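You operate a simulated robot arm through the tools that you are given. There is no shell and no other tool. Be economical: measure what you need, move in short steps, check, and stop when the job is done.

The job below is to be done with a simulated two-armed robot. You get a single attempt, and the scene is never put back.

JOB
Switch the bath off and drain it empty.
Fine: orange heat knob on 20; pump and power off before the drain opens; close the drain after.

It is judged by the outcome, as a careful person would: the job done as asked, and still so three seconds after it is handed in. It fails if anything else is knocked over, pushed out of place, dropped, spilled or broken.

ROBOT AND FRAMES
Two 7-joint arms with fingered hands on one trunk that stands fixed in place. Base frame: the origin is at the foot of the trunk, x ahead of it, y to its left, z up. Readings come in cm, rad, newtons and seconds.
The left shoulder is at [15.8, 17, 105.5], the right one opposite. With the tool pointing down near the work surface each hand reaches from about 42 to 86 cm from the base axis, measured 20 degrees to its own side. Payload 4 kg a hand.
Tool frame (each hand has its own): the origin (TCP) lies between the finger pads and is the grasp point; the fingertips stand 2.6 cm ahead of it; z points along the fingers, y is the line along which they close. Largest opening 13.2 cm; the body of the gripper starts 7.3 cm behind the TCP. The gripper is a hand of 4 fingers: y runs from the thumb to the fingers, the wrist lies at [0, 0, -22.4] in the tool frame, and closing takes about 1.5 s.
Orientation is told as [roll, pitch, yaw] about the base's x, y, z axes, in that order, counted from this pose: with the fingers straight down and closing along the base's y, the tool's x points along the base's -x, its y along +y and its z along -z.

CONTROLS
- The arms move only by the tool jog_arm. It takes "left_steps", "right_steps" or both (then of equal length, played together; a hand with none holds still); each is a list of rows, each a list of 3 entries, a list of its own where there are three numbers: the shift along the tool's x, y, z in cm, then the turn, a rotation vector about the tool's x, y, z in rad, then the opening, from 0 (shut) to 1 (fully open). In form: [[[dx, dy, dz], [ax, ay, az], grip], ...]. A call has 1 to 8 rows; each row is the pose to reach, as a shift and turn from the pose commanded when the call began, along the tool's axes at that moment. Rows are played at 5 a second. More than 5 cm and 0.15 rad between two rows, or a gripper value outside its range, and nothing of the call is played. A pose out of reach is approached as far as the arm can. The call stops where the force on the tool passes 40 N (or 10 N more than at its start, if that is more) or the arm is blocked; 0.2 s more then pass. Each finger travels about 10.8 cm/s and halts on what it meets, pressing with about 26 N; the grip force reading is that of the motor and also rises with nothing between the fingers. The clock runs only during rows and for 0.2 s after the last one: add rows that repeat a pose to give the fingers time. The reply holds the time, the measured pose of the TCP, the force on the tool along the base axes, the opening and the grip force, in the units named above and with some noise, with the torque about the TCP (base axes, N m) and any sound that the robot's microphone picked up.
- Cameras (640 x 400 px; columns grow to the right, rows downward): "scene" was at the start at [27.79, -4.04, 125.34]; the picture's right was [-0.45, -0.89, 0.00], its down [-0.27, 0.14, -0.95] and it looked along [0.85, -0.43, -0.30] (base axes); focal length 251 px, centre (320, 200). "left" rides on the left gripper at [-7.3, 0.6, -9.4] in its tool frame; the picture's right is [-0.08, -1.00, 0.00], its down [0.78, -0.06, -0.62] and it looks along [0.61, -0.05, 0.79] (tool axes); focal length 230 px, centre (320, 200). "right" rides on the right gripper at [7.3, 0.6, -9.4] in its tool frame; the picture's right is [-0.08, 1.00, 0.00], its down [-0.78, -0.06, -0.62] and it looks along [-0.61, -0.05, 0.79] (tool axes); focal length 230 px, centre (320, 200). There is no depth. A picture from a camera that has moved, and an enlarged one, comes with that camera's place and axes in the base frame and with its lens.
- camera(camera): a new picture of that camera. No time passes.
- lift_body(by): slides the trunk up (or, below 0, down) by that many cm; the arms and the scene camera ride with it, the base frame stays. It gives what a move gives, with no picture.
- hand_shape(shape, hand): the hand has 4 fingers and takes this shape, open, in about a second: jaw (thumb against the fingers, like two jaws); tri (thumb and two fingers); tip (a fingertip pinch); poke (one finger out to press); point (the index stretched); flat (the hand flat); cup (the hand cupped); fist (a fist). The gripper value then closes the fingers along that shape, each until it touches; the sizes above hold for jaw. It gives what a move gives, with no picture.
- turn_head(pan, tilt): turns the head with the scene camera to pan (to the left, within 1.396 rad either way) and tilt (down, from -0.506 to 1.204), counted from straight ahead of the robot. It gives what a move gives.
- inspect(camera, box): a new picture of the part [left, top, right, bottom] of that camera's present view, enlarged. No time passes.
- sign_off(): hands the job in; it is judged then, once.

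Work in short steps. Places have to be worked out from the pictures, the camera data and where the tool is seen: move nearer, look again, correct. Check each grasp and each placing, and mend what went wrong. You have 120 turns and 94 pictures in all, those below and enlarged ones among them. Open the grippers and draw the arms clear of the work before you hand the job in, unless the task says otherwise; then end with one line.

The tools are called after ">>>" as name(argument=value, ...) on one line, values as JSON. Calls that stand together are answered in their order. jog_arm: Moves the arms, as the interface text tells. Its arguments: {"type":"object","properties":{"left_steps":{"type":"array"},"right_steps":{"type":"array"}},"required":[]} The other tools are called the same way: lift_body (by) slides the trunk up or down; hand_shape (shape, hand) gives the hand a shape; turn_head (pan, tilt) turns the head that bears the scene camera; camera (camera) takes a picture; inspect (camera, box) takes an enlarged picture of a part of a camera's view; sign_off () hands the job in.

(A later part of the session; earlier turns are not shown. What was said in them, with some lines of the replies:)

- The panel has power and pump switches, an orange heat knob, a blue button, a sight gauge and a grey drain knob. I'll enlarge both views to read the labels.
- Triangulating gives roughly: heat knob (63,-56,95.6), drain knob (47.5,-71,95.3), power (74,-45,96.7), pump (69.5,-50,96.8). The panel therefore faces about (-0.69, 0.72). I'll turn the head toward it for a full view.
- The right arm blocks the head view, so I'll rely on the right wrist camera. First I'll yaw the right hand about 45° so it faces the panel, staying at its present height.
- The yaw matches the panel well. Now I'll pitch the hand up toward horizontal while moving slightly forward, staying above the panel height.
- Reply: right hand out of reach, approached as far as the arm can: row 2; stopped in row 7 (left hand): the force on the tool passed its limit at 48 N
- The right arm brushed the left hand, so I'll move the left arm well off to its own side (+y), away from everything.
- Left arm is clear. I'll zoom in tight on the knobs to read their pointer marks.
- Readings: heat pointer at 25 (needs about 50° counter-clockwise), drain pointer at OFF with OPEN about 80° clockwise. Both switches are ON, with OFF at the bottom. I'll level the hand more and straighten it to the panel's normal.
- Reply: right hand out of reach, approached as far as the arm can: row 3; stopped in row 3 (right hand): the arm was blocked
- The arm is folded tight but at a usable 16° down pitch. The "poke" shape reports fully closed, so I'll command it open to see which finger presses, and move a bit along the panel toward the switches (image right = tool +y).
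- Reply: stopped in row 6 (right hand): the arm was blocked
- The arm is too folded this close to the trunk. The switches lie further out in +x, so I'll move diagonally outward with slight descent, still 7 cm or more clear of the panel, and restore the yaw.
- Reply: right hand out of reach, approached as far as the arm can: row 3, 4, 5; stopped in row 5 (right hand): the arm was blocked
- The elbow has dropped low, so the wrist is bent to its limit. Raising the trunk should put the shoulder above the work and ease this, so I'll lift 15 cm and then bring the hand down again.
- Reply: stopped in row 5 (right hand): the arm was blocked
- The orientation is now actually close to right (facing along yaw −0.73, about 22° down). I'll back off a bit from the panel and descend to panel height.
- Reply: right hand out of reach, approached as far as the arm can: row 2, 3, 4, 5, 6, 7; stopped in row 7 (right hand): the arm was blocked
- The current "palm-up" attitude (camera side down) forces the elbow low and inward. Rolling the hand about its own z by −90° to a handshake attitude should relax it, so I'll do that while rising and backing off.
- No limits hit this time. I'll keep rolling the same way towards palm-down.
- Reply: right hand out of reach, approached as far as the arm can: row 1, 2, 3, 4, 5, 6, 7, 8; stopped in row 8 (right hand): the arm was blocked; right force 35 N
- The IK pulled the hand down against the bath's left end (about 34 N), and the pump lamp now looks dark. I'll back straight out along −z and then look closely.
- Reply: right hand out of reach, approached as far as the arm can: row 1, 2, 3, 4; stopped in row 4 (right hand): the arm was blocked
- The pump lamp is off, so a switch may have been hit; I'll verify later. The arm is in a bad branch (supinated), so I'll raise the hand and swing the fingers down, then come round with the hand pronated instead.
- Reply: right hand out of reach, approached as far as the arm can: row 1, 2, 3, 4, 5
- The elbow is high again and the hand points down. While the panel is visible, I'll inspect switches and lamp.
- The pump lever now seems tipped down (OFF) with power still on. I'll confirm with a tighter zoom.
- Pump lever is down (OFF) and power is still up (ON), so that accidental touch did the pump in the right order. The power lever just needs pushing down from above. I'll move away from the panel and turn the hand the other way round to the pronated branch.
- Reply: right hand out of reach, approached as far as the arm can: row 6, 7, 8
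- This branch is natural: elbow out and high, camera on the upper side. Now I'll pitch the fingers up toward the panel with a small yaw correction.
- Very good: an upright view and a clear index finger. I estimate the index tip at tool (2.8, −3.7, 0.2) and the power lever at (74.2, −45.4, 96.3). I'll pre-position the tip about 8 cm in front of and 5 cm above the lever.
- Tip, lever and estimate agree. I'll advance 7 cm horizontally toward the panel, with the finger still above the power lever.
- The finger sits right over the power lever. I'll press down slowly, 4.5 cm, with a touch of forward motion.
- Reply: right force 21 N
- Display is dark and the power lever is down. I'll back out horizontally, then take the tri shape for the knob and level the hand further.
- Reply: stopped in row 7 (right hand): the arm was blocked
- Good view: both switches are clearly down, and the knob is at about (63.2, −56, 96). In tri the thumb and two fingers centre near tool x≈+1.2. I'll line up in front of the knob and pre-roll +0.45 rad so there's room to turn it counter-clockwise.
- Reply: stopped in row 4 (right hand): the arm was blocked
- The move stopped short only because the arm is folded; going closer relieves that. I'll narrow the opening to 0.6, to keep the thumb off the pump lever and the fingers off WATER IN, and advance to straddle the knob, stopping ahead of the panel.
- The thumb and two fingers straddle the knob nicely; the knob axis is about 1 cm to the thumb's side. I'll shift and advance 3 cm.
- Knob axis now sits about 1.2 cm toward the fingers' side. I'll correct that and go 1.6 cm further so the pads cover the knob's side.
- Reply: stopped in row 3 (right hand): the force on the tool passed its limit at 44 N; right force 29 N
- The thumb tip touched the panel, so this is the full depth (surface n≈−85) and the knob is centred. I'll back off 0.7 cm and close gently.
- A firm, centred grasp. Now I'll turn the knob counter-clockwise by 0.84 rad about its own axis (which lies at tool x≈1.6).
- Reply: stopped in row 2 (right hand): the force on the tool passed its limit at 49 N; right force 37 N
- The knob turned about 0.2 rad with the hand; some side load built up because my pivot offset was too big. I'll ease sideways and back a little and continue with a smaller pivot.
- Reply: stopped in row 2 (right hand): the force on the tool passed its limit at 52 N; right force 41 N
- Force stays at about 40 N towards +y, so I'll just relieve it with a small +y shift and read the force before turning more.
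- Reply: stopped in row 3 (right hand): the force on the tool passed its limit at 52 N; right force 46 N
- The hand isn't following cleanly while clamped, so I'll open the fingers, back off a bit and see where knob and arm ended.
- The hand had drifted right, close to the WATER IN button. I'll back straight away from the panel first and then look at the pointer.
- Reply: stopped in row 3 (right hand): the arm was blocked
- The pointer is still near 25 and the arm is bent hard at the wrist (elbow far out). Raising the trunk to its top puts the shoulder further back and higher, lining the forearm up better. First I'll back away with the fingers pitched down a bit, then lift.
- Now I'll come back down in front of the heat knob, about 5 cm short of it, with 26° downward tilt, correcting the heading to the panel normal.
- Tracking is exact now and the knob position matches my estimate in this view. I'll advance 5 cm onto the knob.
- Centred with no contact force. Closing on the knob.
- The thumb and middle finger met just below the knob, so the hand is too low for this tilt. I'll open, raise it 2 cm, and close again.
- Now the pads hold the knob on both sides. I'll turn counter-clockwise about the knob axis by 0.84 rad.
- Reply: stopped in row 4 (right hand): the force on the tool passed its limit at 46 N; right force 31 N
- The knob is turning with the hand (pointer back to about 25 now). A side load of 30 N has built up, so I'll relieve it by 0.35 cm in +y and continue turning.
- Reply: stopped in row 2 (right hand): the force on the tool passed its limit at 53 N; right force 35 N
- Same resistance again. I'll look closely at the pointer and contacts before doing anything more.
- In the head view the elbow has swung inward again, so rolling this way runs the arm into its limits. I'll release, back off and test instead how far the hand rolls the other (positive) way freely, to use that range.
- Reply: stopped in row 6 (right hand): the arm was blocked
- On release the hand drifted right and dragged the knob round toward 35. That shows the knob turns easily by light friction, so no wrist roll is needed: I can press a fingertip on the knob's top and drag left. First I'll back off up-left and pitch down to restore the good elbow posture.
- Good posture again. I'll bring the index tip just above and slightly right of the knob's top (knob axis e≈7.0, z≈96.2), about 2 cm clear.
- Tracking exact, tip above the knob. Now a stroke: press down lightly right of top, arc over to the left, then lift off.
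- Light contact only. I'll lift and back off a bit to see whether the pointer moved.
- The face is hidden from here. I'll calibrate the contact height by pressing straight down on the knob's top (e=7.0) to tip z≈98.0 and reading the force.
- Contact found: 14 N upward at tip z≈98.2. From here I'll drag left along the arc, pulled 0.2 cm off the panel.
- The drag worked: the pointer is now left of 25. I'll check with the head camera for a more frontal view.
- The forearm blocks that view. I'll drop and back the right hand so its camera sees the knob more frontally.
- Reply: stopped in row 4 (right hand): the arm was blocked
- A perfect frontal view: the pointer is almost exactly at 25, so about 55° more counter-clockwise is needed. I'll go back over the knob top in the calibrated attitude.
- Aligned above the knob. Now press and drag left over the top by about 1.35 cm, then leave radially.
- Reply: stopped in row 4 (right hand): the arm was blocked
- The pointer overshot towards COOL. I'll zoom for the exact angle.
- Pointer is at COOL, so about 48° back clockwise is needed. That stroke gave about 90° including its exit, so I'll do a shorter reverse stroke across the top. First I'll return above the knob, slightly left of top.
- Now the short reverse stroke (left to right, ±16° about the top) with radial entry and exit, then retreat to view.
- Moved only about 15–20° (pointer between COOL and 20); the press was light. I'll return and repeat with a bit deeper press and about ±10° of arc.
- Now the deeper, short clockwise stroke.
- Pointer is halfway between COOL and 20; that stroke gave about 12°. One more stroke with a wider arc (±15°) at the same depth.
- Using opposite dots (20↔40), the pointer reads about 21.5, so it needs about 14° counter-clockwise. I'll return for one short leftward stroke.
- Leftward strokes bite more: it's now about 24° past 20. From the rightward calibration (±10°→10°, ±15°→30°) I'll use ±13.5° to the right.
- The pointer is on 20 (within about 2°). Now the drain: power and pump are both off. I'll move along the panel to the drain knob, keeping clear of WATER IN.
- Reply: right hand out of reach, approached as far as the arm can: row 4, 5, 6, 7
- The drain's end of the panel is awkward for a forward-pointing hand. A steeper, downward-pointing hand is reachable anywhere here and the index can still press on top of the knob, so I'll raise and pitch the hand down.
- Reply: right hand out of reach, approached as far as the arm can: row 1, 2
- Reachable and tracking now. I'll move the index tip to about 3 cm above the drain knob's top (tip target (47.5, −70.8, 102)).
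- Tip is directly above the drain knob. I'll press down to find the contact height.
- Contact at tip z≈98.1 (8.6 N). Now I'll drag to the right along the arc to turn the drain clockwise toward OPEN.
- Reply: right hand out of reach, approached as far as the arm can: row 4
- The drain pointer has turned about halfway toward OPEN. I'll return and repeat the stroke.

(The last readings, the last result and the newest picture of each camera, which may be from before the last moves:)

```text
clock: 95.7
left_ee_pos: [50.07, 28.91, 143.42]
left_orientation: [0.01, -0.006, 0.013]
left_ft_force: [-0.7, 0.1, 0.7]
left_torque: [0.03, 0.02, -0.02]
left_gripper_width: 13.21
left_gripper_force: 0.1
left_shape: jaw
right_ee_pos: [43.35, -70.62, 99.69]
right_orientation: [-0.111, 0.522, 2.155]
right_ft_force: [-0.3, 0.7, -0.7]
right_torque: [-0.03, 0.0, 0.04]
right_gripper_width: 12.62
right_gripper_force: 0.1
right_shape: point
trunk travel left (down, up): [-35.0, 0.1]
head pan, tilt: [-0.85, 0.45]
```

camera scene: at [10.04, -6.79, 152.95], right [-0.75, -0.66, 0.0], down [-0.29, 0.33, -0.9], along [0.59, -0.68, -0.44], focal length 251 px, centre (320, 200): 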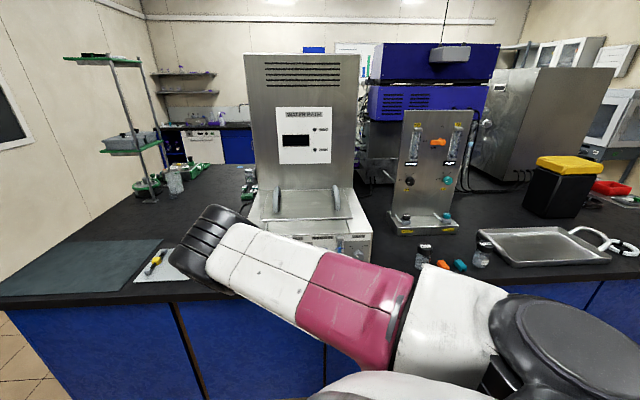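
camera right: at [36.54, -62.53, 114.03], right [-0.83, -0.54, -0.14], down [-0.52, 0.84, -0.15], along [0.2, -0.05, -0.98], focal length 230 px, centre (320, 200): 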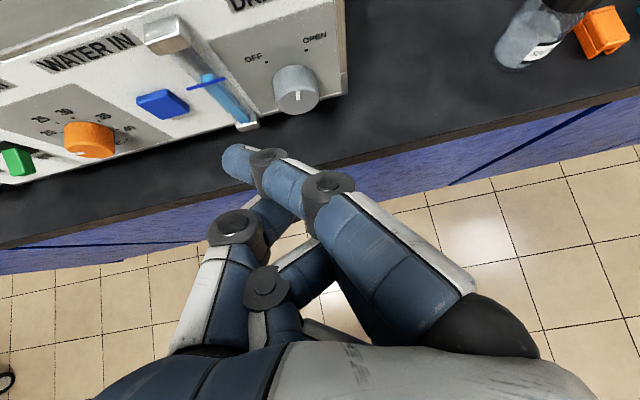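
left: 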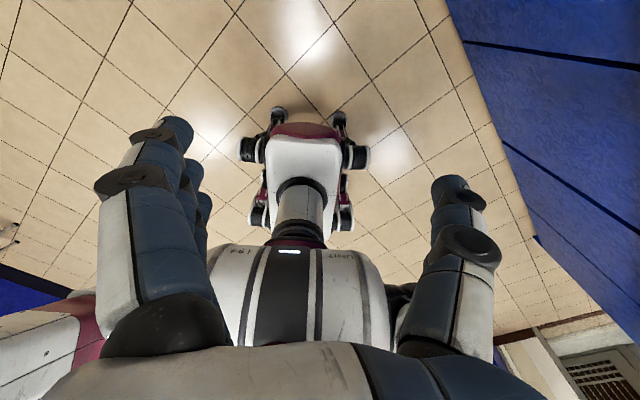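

>>> jog_arm(right_steps=[[[-0.97, 0.2, 1.75], [0, 0, 0], 1], [[-1.55, 0.32, 2.8], [0, 0, 0], 1], [[-1.65, 0.59, 3.04], [0, 0, 0], 1], [[-1.62, 1.33, 3.17], [0, 0, 0], 1], [[-1.65, 1.8, 3.34], [0, 0, 0], 1], [[-1.72, 2.23, 3.58], [0, 0, 0], 1], [[-1.81, 2.54, 3.8], [0, 0, 0], 1], [[-1.25, 3.32, 3.01], [0, 0, 0], 1]])

>>> jog_arm(right_steps=[[[2, 0, -3], [0, 0, 0], 1], [[0, -1, -5.5], [0, 0.1, 0], 1], [[-3.5, -2, -7.5], [0, 0.2, 0], 1], [[-6, -3, -8.5], [0, 0.3, 0], 1]])

>>> inspect(camera="right", box=[130, 10, 370, 160])

```text
clock: 97.5
left_ee_pos: [50.3, 28.86, 143.5]
left_orientation: [0.01, -0.003, 0.014]
left_ft_force: [0.8, 1.0, -0.3]
left_torque: [0.02, 0.03, -0.01]
left_gripper_width: 13.18
left_gripper_force: 0.0
left_shape: jaw
right_ee_pos: [40.88, -72.71, 96.13]
right_orientation: [-0.11, 0.518, 2.156]
right_ft_force: [-0.2, -0.3, 0.3]
right_torque: [-0.04, 0.03, -0.01]
right_gripper_width: 12.61
right_gripper_force: 0.1
right_shape: point
trunk travel left (down, up): [-35.0, 0.1]
head pan, tilt: [-0.85, 0.45]
```

```text
clock: 98.5
left_ee_pos: [50.29, 28.92, 143.48]
left_orientation: [0.008, -0.003, 0.012]
left_ft_force: [-1.1, -0.6, -0.1]
left_torque: [0.0, 0.0, -0.02]
left_gripper_width: 13.19
left_gripper_force: 0.2
left_shape: jaw
right_ee_pos: [39.1, -63.36, 101.5]
right_orientation: [-0.128, 0.81, 2.11]
right_ft_force: [0.2, -0.8, 0.8]
right_torque: [-0.02, 0.01, 0.02]
right_gripper_width: 12.6
right_gripper_force: 0.1
right_shape: point
right hand out of reach, approached as far as the arm can: row 4
trunk travel left (down, up): [-35.0, 0.1]
head pan, tilt: [-0.85, 0.45]
```

```text
2.67 times, centred on (250, 85) of right
camera zoom: at [36.76, -62.75, 113.02], right [-0.83, -0.54, -0.14], down [-0.52, 0.84, -0.14], along [0.2, -0.04, -0.98], focal length 614 px, centre (507, 507)
```

zoom: 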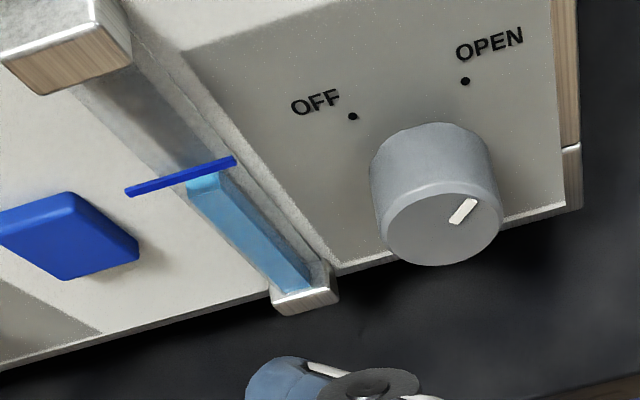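

The drain pointer is at OPEN. I'll wait and let it drain, then check the gauge.

>>> jog_arm(right_steps=[[[0, 0, -0.3], [0, 0, 0], 1], [[0, 0, -0.3], [0, 0, 0], 1], [[0, 0, -0.3], [0, 0, 0], 1], [[0, 0, -0.3], [0, 0, 0], 1], [[0, 0, -0.3], [0, 0, 0], 1], [[0, 0, -0.3], [0, 0, 0], 1], [[0, 0, -0.3], [0, 0, 0], 1], [[0, 0, -0.3], [0, 0, 0], 1]])

>>> jog_arm(right_steps=[[[0, 0, 0], [0, 0, 0], 1], [[0, 0, 0], [0, 0, 0], 1], [[0, 0, 0], [0, 0, 0], 1], [[0, 0, 0], [0, 0, 0], 1], [[0, 0, 0], [0, 0, 0], 1], [[0, 0, 0], [0, 0, 0], 1], [[0, 0, 0], [0, 0, 0], 1], [[0, 0, 0], [0, 0, 0], 1]])

>>> inspect(camera="right", box=[130, 10, 370, 160])

```text
clock: 100.3
left_ee_pos: [49.96, 29.01, 143.44]
left_orientation: [0.01, -0.003, 0.015]
left_ft_force: [-0.2, -0.1, 0.4]
left_torque: [0.02, 0.0, 0.01]
left_gripper_width: 13.19
left_gripper_force: 0.1
left_shape: jaw
right_ee_pos: [39.18, -63.21, 101.84]
right_orientation: [-0.132, 0.814, 2.111]
right_ft_force: [0.0, 0.0, -0.4]
right_torque: [0.01, -0.02, -0.01]
right_gripper_width: 12.59
right_gripper_force: 0.0
right_shape: point
trunk travel left (down, up): [-35.0, 0.1]
head pan, tilt: [-0.85, 0.45]
```

```text
clock: 102.1
left_ee_pos: [50.21, 29.02, 143.44]
left_orientation: [0.011, -0.004, 0.014]
left_ft_force: [0.1, 0.5, -0.2]
left_torque: [0.01, 0.0, 0.01]
left_gripper_width: 13.22
left_gripper_force: 0.1
left_shape: jaw
right_ee_pos: [39.18, -63.21, 101.73]
right_orientation: [-0.133, 0.812, 2.109]
right_ft_force: [-0.1, -0.2, -0.3]
right_torque: [-0.01, 0.01, 0.01]
right_gripper_width: 12.57
right_gripper_force: 0.0
right_shape: point
trunk travel left (down, up): [-35.0, 0.1]
head pan, tilt: [-0.85, 0.45]
```

```text
2.67 times, centred on (250, 85) of right
camera zoom: at [36.84, -62.63, 113.4], right [-0.83, -0.54, -0.15], down [-0.53, 0.84, -0.15], along [0.2, -0.04, -0.98], focal length 614 px, centre (507, 507)
```

zoom: 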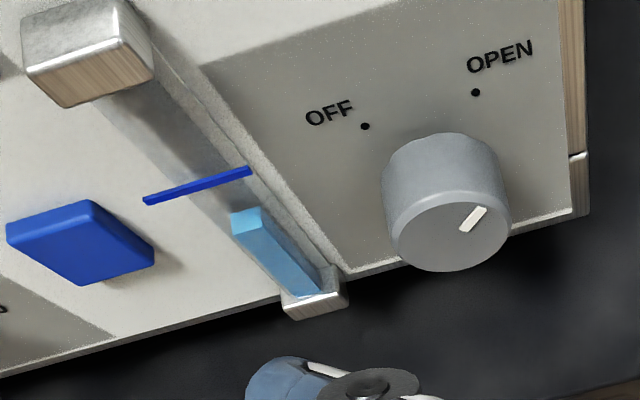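

It is draining: the level is well below the mark. I'll wait about 13 s more.

>>> jog_arm(right_steps=[[[0, 0, 0], [0, 0, 0], 1], [[0, 0, 0], [0, 0, 0], 1], [[0, 0, 0], [0, 0, 0], 1], [[0, 0, 0], [0, 0, 0], 1], [[0, 0, 0], [0, 0, 0], 1], [[0, 0, 0], [0, 0, 0], 1], [[0, 0, 0], [0, 0, 0], 1], [[0, 0, 0], [0, 0, 0], 1]])

>>> jog_arm(right_steps=[[[0, 0, 0], [0, 0, 0], 1], [[0, 0, 0], [0, 0, 0], 1], [[0, 0, 0], [0, 0, 0], 1], [[0, 0, 0], [0, 0, 0], 1], [[0, 0, 0], [0, 0, 0], 1], [[0, 0, 0], [0, 0, 0], 1], [[0, 0, 0], [0, 0, 0], 1], [[0, 0, 0], [0, 0, 0], 1]])

>>> jog_arm(right_steps=[[[0, 0, 0], [0, 0, 0], 1], [[0, 0, 0], [0, 0, 0], 1], [[0, 0, 0], [0, 0, 0], 1], [[0, 0, 0], [0, 0, 0], 1], [[0, 0, 0], [0, 0, 0], 1], [[0, 0, 0], [0, 0, 0], 1], [[0, 0, 0], [0, 0, 0], 1], [[0, 0, 0], [0, 0, 0], 1]])

>>> jog_arm(right_steps=[[[0, 0, 0], [0, 0, 0], 1], [[0, 0, 0], [0, 0, 0], 1], [[0, 0, 0], [0, 0, 0], 1], [[0, 0, 0], [0, 0, 0], 1], [[0, 0, 0], [0, 0, 0], 1], [[0, 0, 0], [0, 0, 0], 1], [[0, 0, 0], [0, 0, 0], 1], [[0, 0, 0], [0, 0, 0], 1]])

>>> jog_arm(right_steps=[[[0, 0, 0], [0, 0, 0], 1], [[0, 0, 0], [0, 0, 0], 1], [[0, 0, 0], [0, 0, 0], 1], [[0, 0, 0], [0, 0, 0], 1], [[0, 0, 0], [0, 0, 0], 1], [[0, 0, 0], [0, 0, 0], 1], [[0, 0, 0], [0, 0, 0], 1], [[0, 0, 0], [0, 0, 0], 1]])

>>> jog_arm(right_steps=[[[0, 0, 0], [0, 0, 0], 1], [[0, 0, 0], [0, 0, 0], 1], [[0, 0, 0], [0, 0, 0], 1], [[0, 0, 0], [0, 0, 0], 1], [[0, 0, 0], [0, 0, 0], 1], [[0, 0, 0], [0, 0, 0], 1], [[0, 0, 0], [0, 0, 0], 1], [[0, 0, 0], [0, 0, 0], 1]])

>>> jog_arm(right_steps=[[[0, 0, 0], [0, 0, 0], 1], [[0, 0, 0], [0, 0, 0], 1], [[0, 0, 0], [0, 0, 0], 1], [[0, 0, 0], [0, 0, 0], 1], [[0, 0, 0], [0, 0, 0], 1], [[0, 0, 0], [0, 0, 0], 1], [[0, 0, 0], [0, 0, 0], 1], [[0, 0, 0], [0, 0, 0], 1]])

>>> inspect(camera="right", box=[130, 10, 370, 160])

```text
clock: 103.9
left_ee_pos: [50.18, 28.85, 143.27]
left_orientation: [0.009, -0.004, 0.014]
left_ft_force: [0.4, -0.2, -0.2]
left_torque: [-0.03, 0.02, -0.01]
left_gripper_width: 13.18
left_gripper_force: 0.0
left_shape: jaw
right_ee_pos: [39.26, -63.11, 101.82]
right_orientation: [-0.132, 0.816, 2.111]
right_ft_force: [-0.5, -0.3, 0.6]
right_torque: [0.02, 0.04, 0.04]
right_gripper_width: 12.59
right_gripper_force: 0.0
right_shape: point
trunk travel left (down, up): [-35.0, 0.1]
head pan, tilt: [-0.85, 0.45]
```

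```text
clock: 105.7
left_ee_pos: [50.16, 28.99, 143.38]
left_orientation: [0.011, -0.004, 0.014]
left_ft_force: [0.5, -0.8, 0.7]
left_torque: [0.03, 0.02, -0.01]
left_gripper_width: 13.18
left_gripper_force: 0.2
left_shape: jaw
right_ee_pos: [39.19, -63.13, 101.82]
right_orientation: [-0.132, 0.813, 2.108]
right_ft_force: [0.1, -0.2, 0.2]
right_torque: [-0.02, -0.01, 0.01]
right_gripper_width: 12.64
right_gripper_force: 0.0
right_shape: point
trunk travel left (down, up): [-35.0, 0.1]
head pan, tilt: [-0.85, 0.45]
```

```text
clock: 107.5
left_ee_pos: [50.17, 28.95, 143.47]
left_orientation: [0.009, -0.004, 0.016]
left_ft_force: [0.5, -0.5, 0.8]
left_torque: [0.01, -0.02, 0.02]
left_gripper_width: 13.22
left_gripper_force: 0.0
left_shape: jaw
right_ee_pos: [39.13, -63.24, 101.76]
right_orientation: [-0.134, 0.814, 2.109]
right_ft_force: [1.9, 0.5, -0.5]
right_torque: [0.0, -0.01, -0.02]
right_gripper_width: 12.62
right_gripper_force: 0.0
right_shape: point
trunk travel left (down, up): [-35.0, 0.1]
head pan, tilt: [-0.85, 0.45]
```

```text
clock: 109.3
left_ee_pos: [50.2, 28.97, 143.45]
left_orientation: [0.008, -0.004, 0.015]
left_ft_force: [0.2, 0.2, 0.0]
left_torque: [0.0, 0.02, 0.0]
left_gripper_width: 13.18
left_gripper_force: 0.2
left_shape: jaw
right_ee_pos: [39.23, -63.11, 101.93]
right_orientation: [-0.134, 0.814, 2.11]
right_ft_force: [-0.3, -0.4, -0.6]
right_torque: [0.01, -0.01, 0.01]
right_gripper_width: 12.62
right_gripper_force: 0.1
right_shape: point
trunk travel left (down, up): [-35.0, 0.1]
head pan, tilt: [-0.85, 0.45]
```

```text
clock: 111.1
left_ee_pos: [50.13, 28.93, 143.4]
left_orientation: [0.009, -0.003, 0.015]
left_ft_force: [-0.8, -0.2, 1.2]
left_torque: [-0.02, -0.02, -0.03]
left_gripper_width: 13.21
left_gripper_force: 0.1
left_shape: jaw
right_ee_pos: [39.24, -63.14, 101.87]
right_orientation: [-0.133, 0.814, 2.11]
right_ft_force: [0.2, 0.2, -0.5]
right_torque: [0.02, -0.02, 0.0]
right_gripper_width: 12.58
right_gripper_force: 0.1
right_shape: point
trunk travel left (down, up): [-35.0, 0.1]
head pan, tilt: [-0.85, 0.45]
```

```text
clock: 112.9
left_ee_pos: [50.26, 28.96, 143.51]
left_orientation: [0.008, -0.004, 0.013]
left_ft_force: [0.4, 0.9, 0.5]
left_torque: [0.02, 0.01, 0.02]
left_gripper_width: 13.19
left_gripper_force: 0.1
left_shape: jaw
right_ee_pos: [39.2, -63.18, 101.85]
right_orientation: [-0.132, 0.814, 2.109]
right_ft_force: [-0.4, 0.6, -0.1]
right_torque: [-0.01, 0.04, 0.0]
right_gripper_width: 12.63
right_gripper_force: 0.0
right_shape: point
trunk travel left (down, up): [-35.0, 0.1]
head pan, tilt: [-0.85, 0.45]
```

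```text
clock: 114.7
left_ee_pos: [50.13, 29.03, 143.36]
left_orientation: [0.009, -0.003, 0.013]
left_ft_force: [0.1, 0.5, -0.2]
left_torque: [0.01, 0.01, 0.03]
left_gripper_width: 13.18
left_gripper_force: 0.0
left_shape: jaw
right_ee_pos: [39.33, -63.23, 101.87]
right_orientation: [-0.132, 0.813, 2.111]
right_ft_force: [0.0, 0.3, 0.6]
right_torque: [0.01, -0.01, 0.01]
right_gripper_width: 12.61
right_gripper_force: 0.1
right_shape: point
trunk travel left (down, up): [-35.0, 0.1]
head pan, tilt: [-0.85, 0.45]
```

```text
2.67 times, centred on (250, 85) of right
camera zoom: at [36.84, -62.63, 113.4], right [-0.83, -0.54, -0.15], down [-0.53, 0.84, -0.15], along [0.2, -0.04, -0.98], focal length 614 px, centre (507, 507)
```

zoom: 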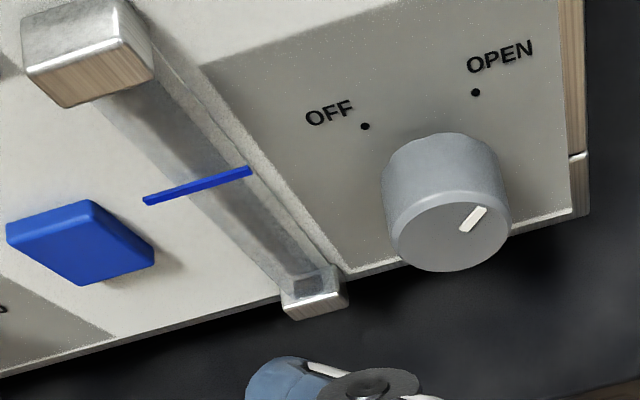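

The gauge is empty. Now to close the drain I'll go back above the knob, right of its top, for a leftward stroke.

>>> jog_arm(right_steps=[[[2.0, 0.6, 1.8], [0, -0.1, 0], 1], [[3.4, 1.4, 4.6], [0, -0.2, 0], 1], [[4.3, 2.5, 7.7], [0, -0.31, 0], 1], [[4.3, 2.5, 7.7], [0, -0.31, 0], 1]])

```text
clock: 115.7
left_ee_pos: [50.06, 28.97, 143.5]
left_orientation: [0.01, -0.006, 0.015]
left_ft_force: [-0.4, -0.3, -0.3]
left_torque: [-0.02, -0.01, -0.01]
left_gripper_width: 13.2
left_gripper_force: 0.1
left_shape: jaw
right_ee_pos: [42.26, -71.36, 99.77]
right_orientation: [-0.111, 0.513, 2.157]
right_ft_force: [-0.4, 0.2, -0.2]
right_torque: [0.03, -0.02, 0.0]
right_gripper_width: 12.62
right_gripper_force: 0.2
right_shape: point
trunk travel left (down, up): [-35.0, 0.1]
head pan, tilt: [-0.85, 0.45]
```

>>> jog_arm(right_steps=[[[-1.22, 0.34, 2.51], [0, 0, 0], 1], [[-1.72, 0.09, 3.35], [0, 0, 0], 1], [[-1.74, -0.39, 3.24], [0, 0, 0], 1], [[-1.79, -0.88, 3.22], [0, 0, 0], 1], [[-1.89, -1.36, 3.27], [0, 0, 0], 1], [[-2.03, -1.83, 3.4], [0, 0, 0], 1], [[-2.13, -2.08, 3.51], [0, 0, 0], 1], [[-1.5, -2.75, 2.25], [0, 0, 0], 1]])

>>> jog_arm(right_steps=[[[2, 0, -3], [0, 0, 0], 1], [[0, 0.5, -5.5], [0, 0.1, 0], 1], [[-3.5, 1.5, -7.5], [0, 0.2, 0], 1], [[-6, 2, -8.5], [0, 0.3, 0], 1]])

>>> inspect(camera="right", box=[130, 10, 370, 160])

```text
clock: 117.5
left_ee_pos: [50.11, 29.01, 143.44]
left_orientation: [0.011, -0.003, 0.014]
left_ft_force: [-0.9, 0.5, -0.2]
left_torque: [-0.03, -0.03, 0.03]
left_gripper_width: 13.15
left_gripper_force: 0.1
left_shape: jaw
right_ee_pos: [44.69, -69.5, 97.06]
right_orientation: [-0.109, 0.511, 2.158]
right_ft_force: [-0.4, -0.1, 0.2]
right_torque: [0.0, 0.01, 0.01]
right_gripper_width: 12.59
right_gripper_force: 0.1
right_shape: point
trunk travel left (down, up): [-35.0, 0.1]
head pan, tilt: [-0.85, 0.45]
```

```text
clock: 118.5
left_ee_pos: [50.16, 28.91, 143.51]
left_orientation: [0.013, -0.006, 0.016]
left_ft_force: [0.1, -0.2, -0.1]
left_torque: [0.01, 0.02, 0.0]
left_gripper_width: 13.2
left_gripper_force: 0.1
left_shape: jaw
right_ee_pos: [38.41, -63.5, 102.03]
right_orientation: [-0.129, 0.802, 2.114]
right_ft_force: [0.1, -0.8, 0.1]
right_torque: [0.01, 0.01, 0.02]
right_gripper_width: 12.61
right_gripper_force: 0.1
right_shape: point
right hand out of reach, approached as far as the arm can: row 4
trunk travel left (down, up): [-35.0, 0.1]
head pan, tilt: [-0.85, 0.45]
```

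```text
2.67 times, centred on (250, 85) of right
camera zoom: at [36.15, -63.04, 113.64], right [-0.83, -0.54, -0.14], down [-0.53, 0.84, -0.13], along [0.19, -0.03, -0.98], focal length 614 px, centre (507, 507)
```

zoom: 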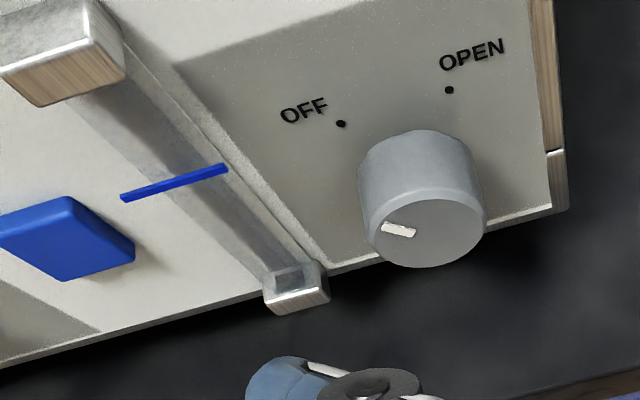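

The drain pointer has swung back 90°, symmetric to the OPEN reading, which suggests OFF. I'll back away to a more frontal viewpoint and verify all controls.

>>> jog_arm(right_steps=[[[-0.7, -3.2, -1.8], [0, 0.04, 0], 1], [[-1.4, -6.4, -3.2], [0, 0.08, 0], 1], [[-2.1, -9.7, -4], [0, 0.12, 0], 1], [[-2.9, -13, -4.6], [0, 0.16, 0], 1], [[-3.6, -16.2, -5], [0, 0.2, 0], 1], [[-4.3, -19.4, -5.4], [0, 0.25, 0], 1], [[-5.1, -22.6, -5.8], [0, 0.3, 0], 1]])

>>> camera(camera="right")

```text
clock: 120.1
left_ee_pos: [50.2, 29.2, 143.37]
left_orientation: [0.006, -0.004, 0.014]
left_ft_force: [-0.1, 0.0, -0.1]
left_torque: [-0.03, -0.03, -0.02]
left_gripper_width: 13.2
left_gripper_force: 0.1
left_shape: jaw
right_ee_pos: [52.02, -43.33, 104.19]
right_orientation: [-0.215, 1.106, 2.017]
right_ft_force: [-0.1, 0.1, -0.3]
right_torque: [-0.03, -0.02, -0.03]
right_gripper_width: 12.59
right_gripper_force: 0.0
right_shape: point
trunk travel left (down, up): [-35.0, 0.1]
head pan, tilt: [-0.85, 0.45]
```

```text
5 pictures are left
camera right: at [47.65, -40.09, 114.74], right [-0.81, -0.56, -0.16], down [-0.45, 0.78, -0.43], along [0.37, -0.27, -0.89], focal length 230 px, centre (320, 200)
```

right: 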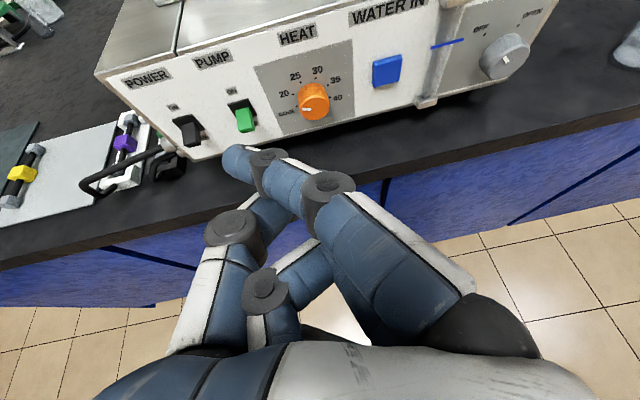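

>>> inspect(camera="right", box=[450, 0, 570, 75])

```text
5.33 times, centred on (510, 38) of right
camera zoom: at [47.65, -40.09, 114.74], right [-0.81, -0.56, -0.16], down [-0.45, 0.78, -0.43], along [0.37, -0.27, -0.89], focal length 1227 px, centre (-693, 1067)
```

zoom: 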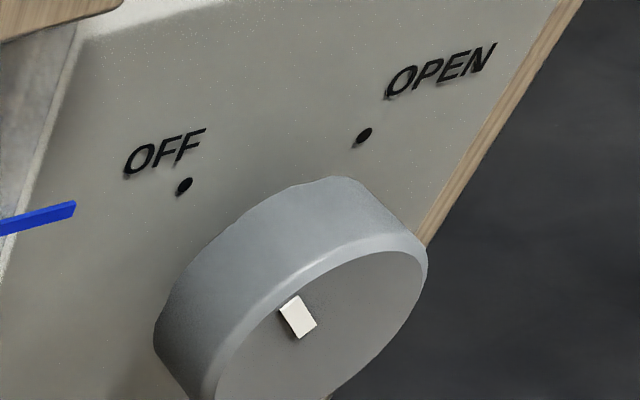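

The drain pointer lines up with OFF (about −40° against about −44° for the dot). I'll check the heat knob and switches once more.

>>> inspect(camera="right", box=[160, 50, 360, 175])

```text
3.20 times, centred on (260, 112) of right
camera zoom: at [47.65, -40.09, 114.74], right [-0.81, -0.56, -0.16], down [-0.45, 0.78, -0.43], along [0.37, -0.27, -0.89], focal length 736 px, centre (512, 480)
```

zoom: 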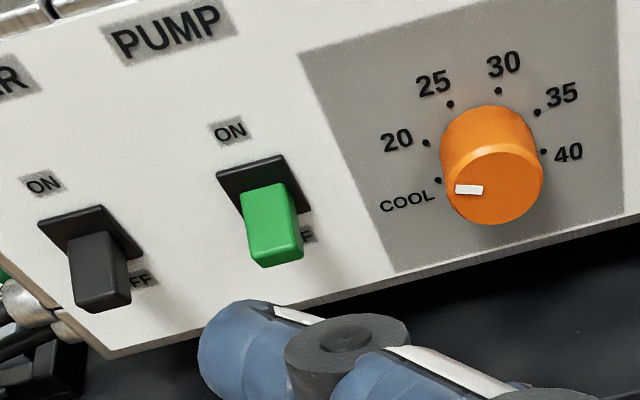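

Everything is as wanted: both levers down, heat on 20, drain OFF, gauge empty. I'll draw the arm clear and open the hand.

>>> jog_arm(right_steps=[[[2, 0, -3], [0, -0.08, 0], 1], [[4, 0, -5], [0, -0.16, 0], 1], [[7, 0, -6.5], [0, -0.25, 0], 1], [[10, 0, -7.5], [0, -0.35, 0], 1]])

>>> hand_shape(hand="right", shape="jaw")

>>> camera(camera="right")

```text
clock: 121.1
left_ee_pos: [50.1, 28.88, 143.41]
left_orientation: [0.007, -0.003, 0.014]
left_ft_force: [0.1, -0.4, -0.3]
left_torque: [0.05, 0.02, 0.0]
left_gripper_width: 13.18
left_gripper_force: 0.1
left_shape: jaw
right_ee_pos: [49.77, -42.56, 116.46]
right_orientation: [-0.131, 0.76, 2.12]
right_ft_force: [0.3, 0.6, 0.1]
right_torque: [0.04, 0.0, 0.01]
right_gripper_width: 12.61
right_gripper_force: 0.1
right_shape: point
trunk travel left (down, up): [-35.0, 0.1]
head pan, tilt: [-0.85, 0.45]
```

```text
clock: 122.0
left_ee_pos: [50.16, 28.99, 143.48]
left_orientation: [0.009, -0.005, 0.013]
left_ft_force: [-1.0, 0.0, -0.1]
left_torque: [0.02, 0.03, 0.01]
left_gripper_width: 13.19
left_gripper_force: 0.1
left_shape: jaw
right_ee_pos: [49.79, -42.57, 116.28]
right_orientation: [-0.13, 0.76, 2.119]
right_ft_force: [0.4, 0.1, -0.5]
right_torque: [-0.02, -0.02, -0.01]
right_gripper_width: 13.22
right_gripper_force: 0.0
right_shape: jaw
trunk travel left (down, up): [-35.0, 0.1]
head pan, tilt: [-0.85, 0.45]
```

```text
2 pictures are left
camera right: at [47.78, -42.59, 128.0], right [-0.83, -0.54, -0.15], down [-0.54, 0.84, -0.09], along [0.17, 0.0, -0.98], focal length 230 px, centre (320, 200)
```

right: 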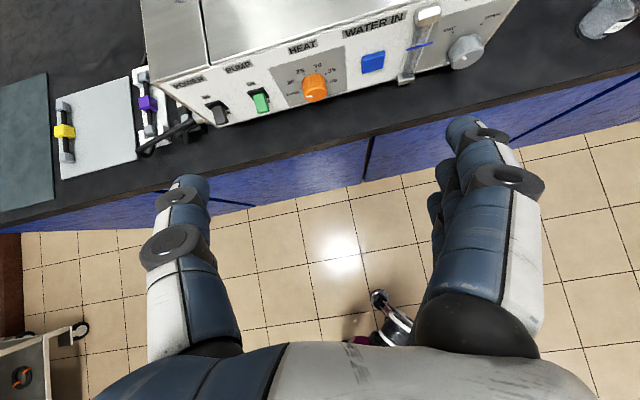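

The arms are clear, the hand is open and nothing looks disturbed, so I'm handing the job in.

>>> sign_off()

```text
The job is handed in.
```

The bath is off and drained: pump and power were off before the drain opened, the heat knob is on 20, the gauge reads empty, and the drain is back at OFF. The pump went off when the arm bumped the bath, not by a deliberate press.
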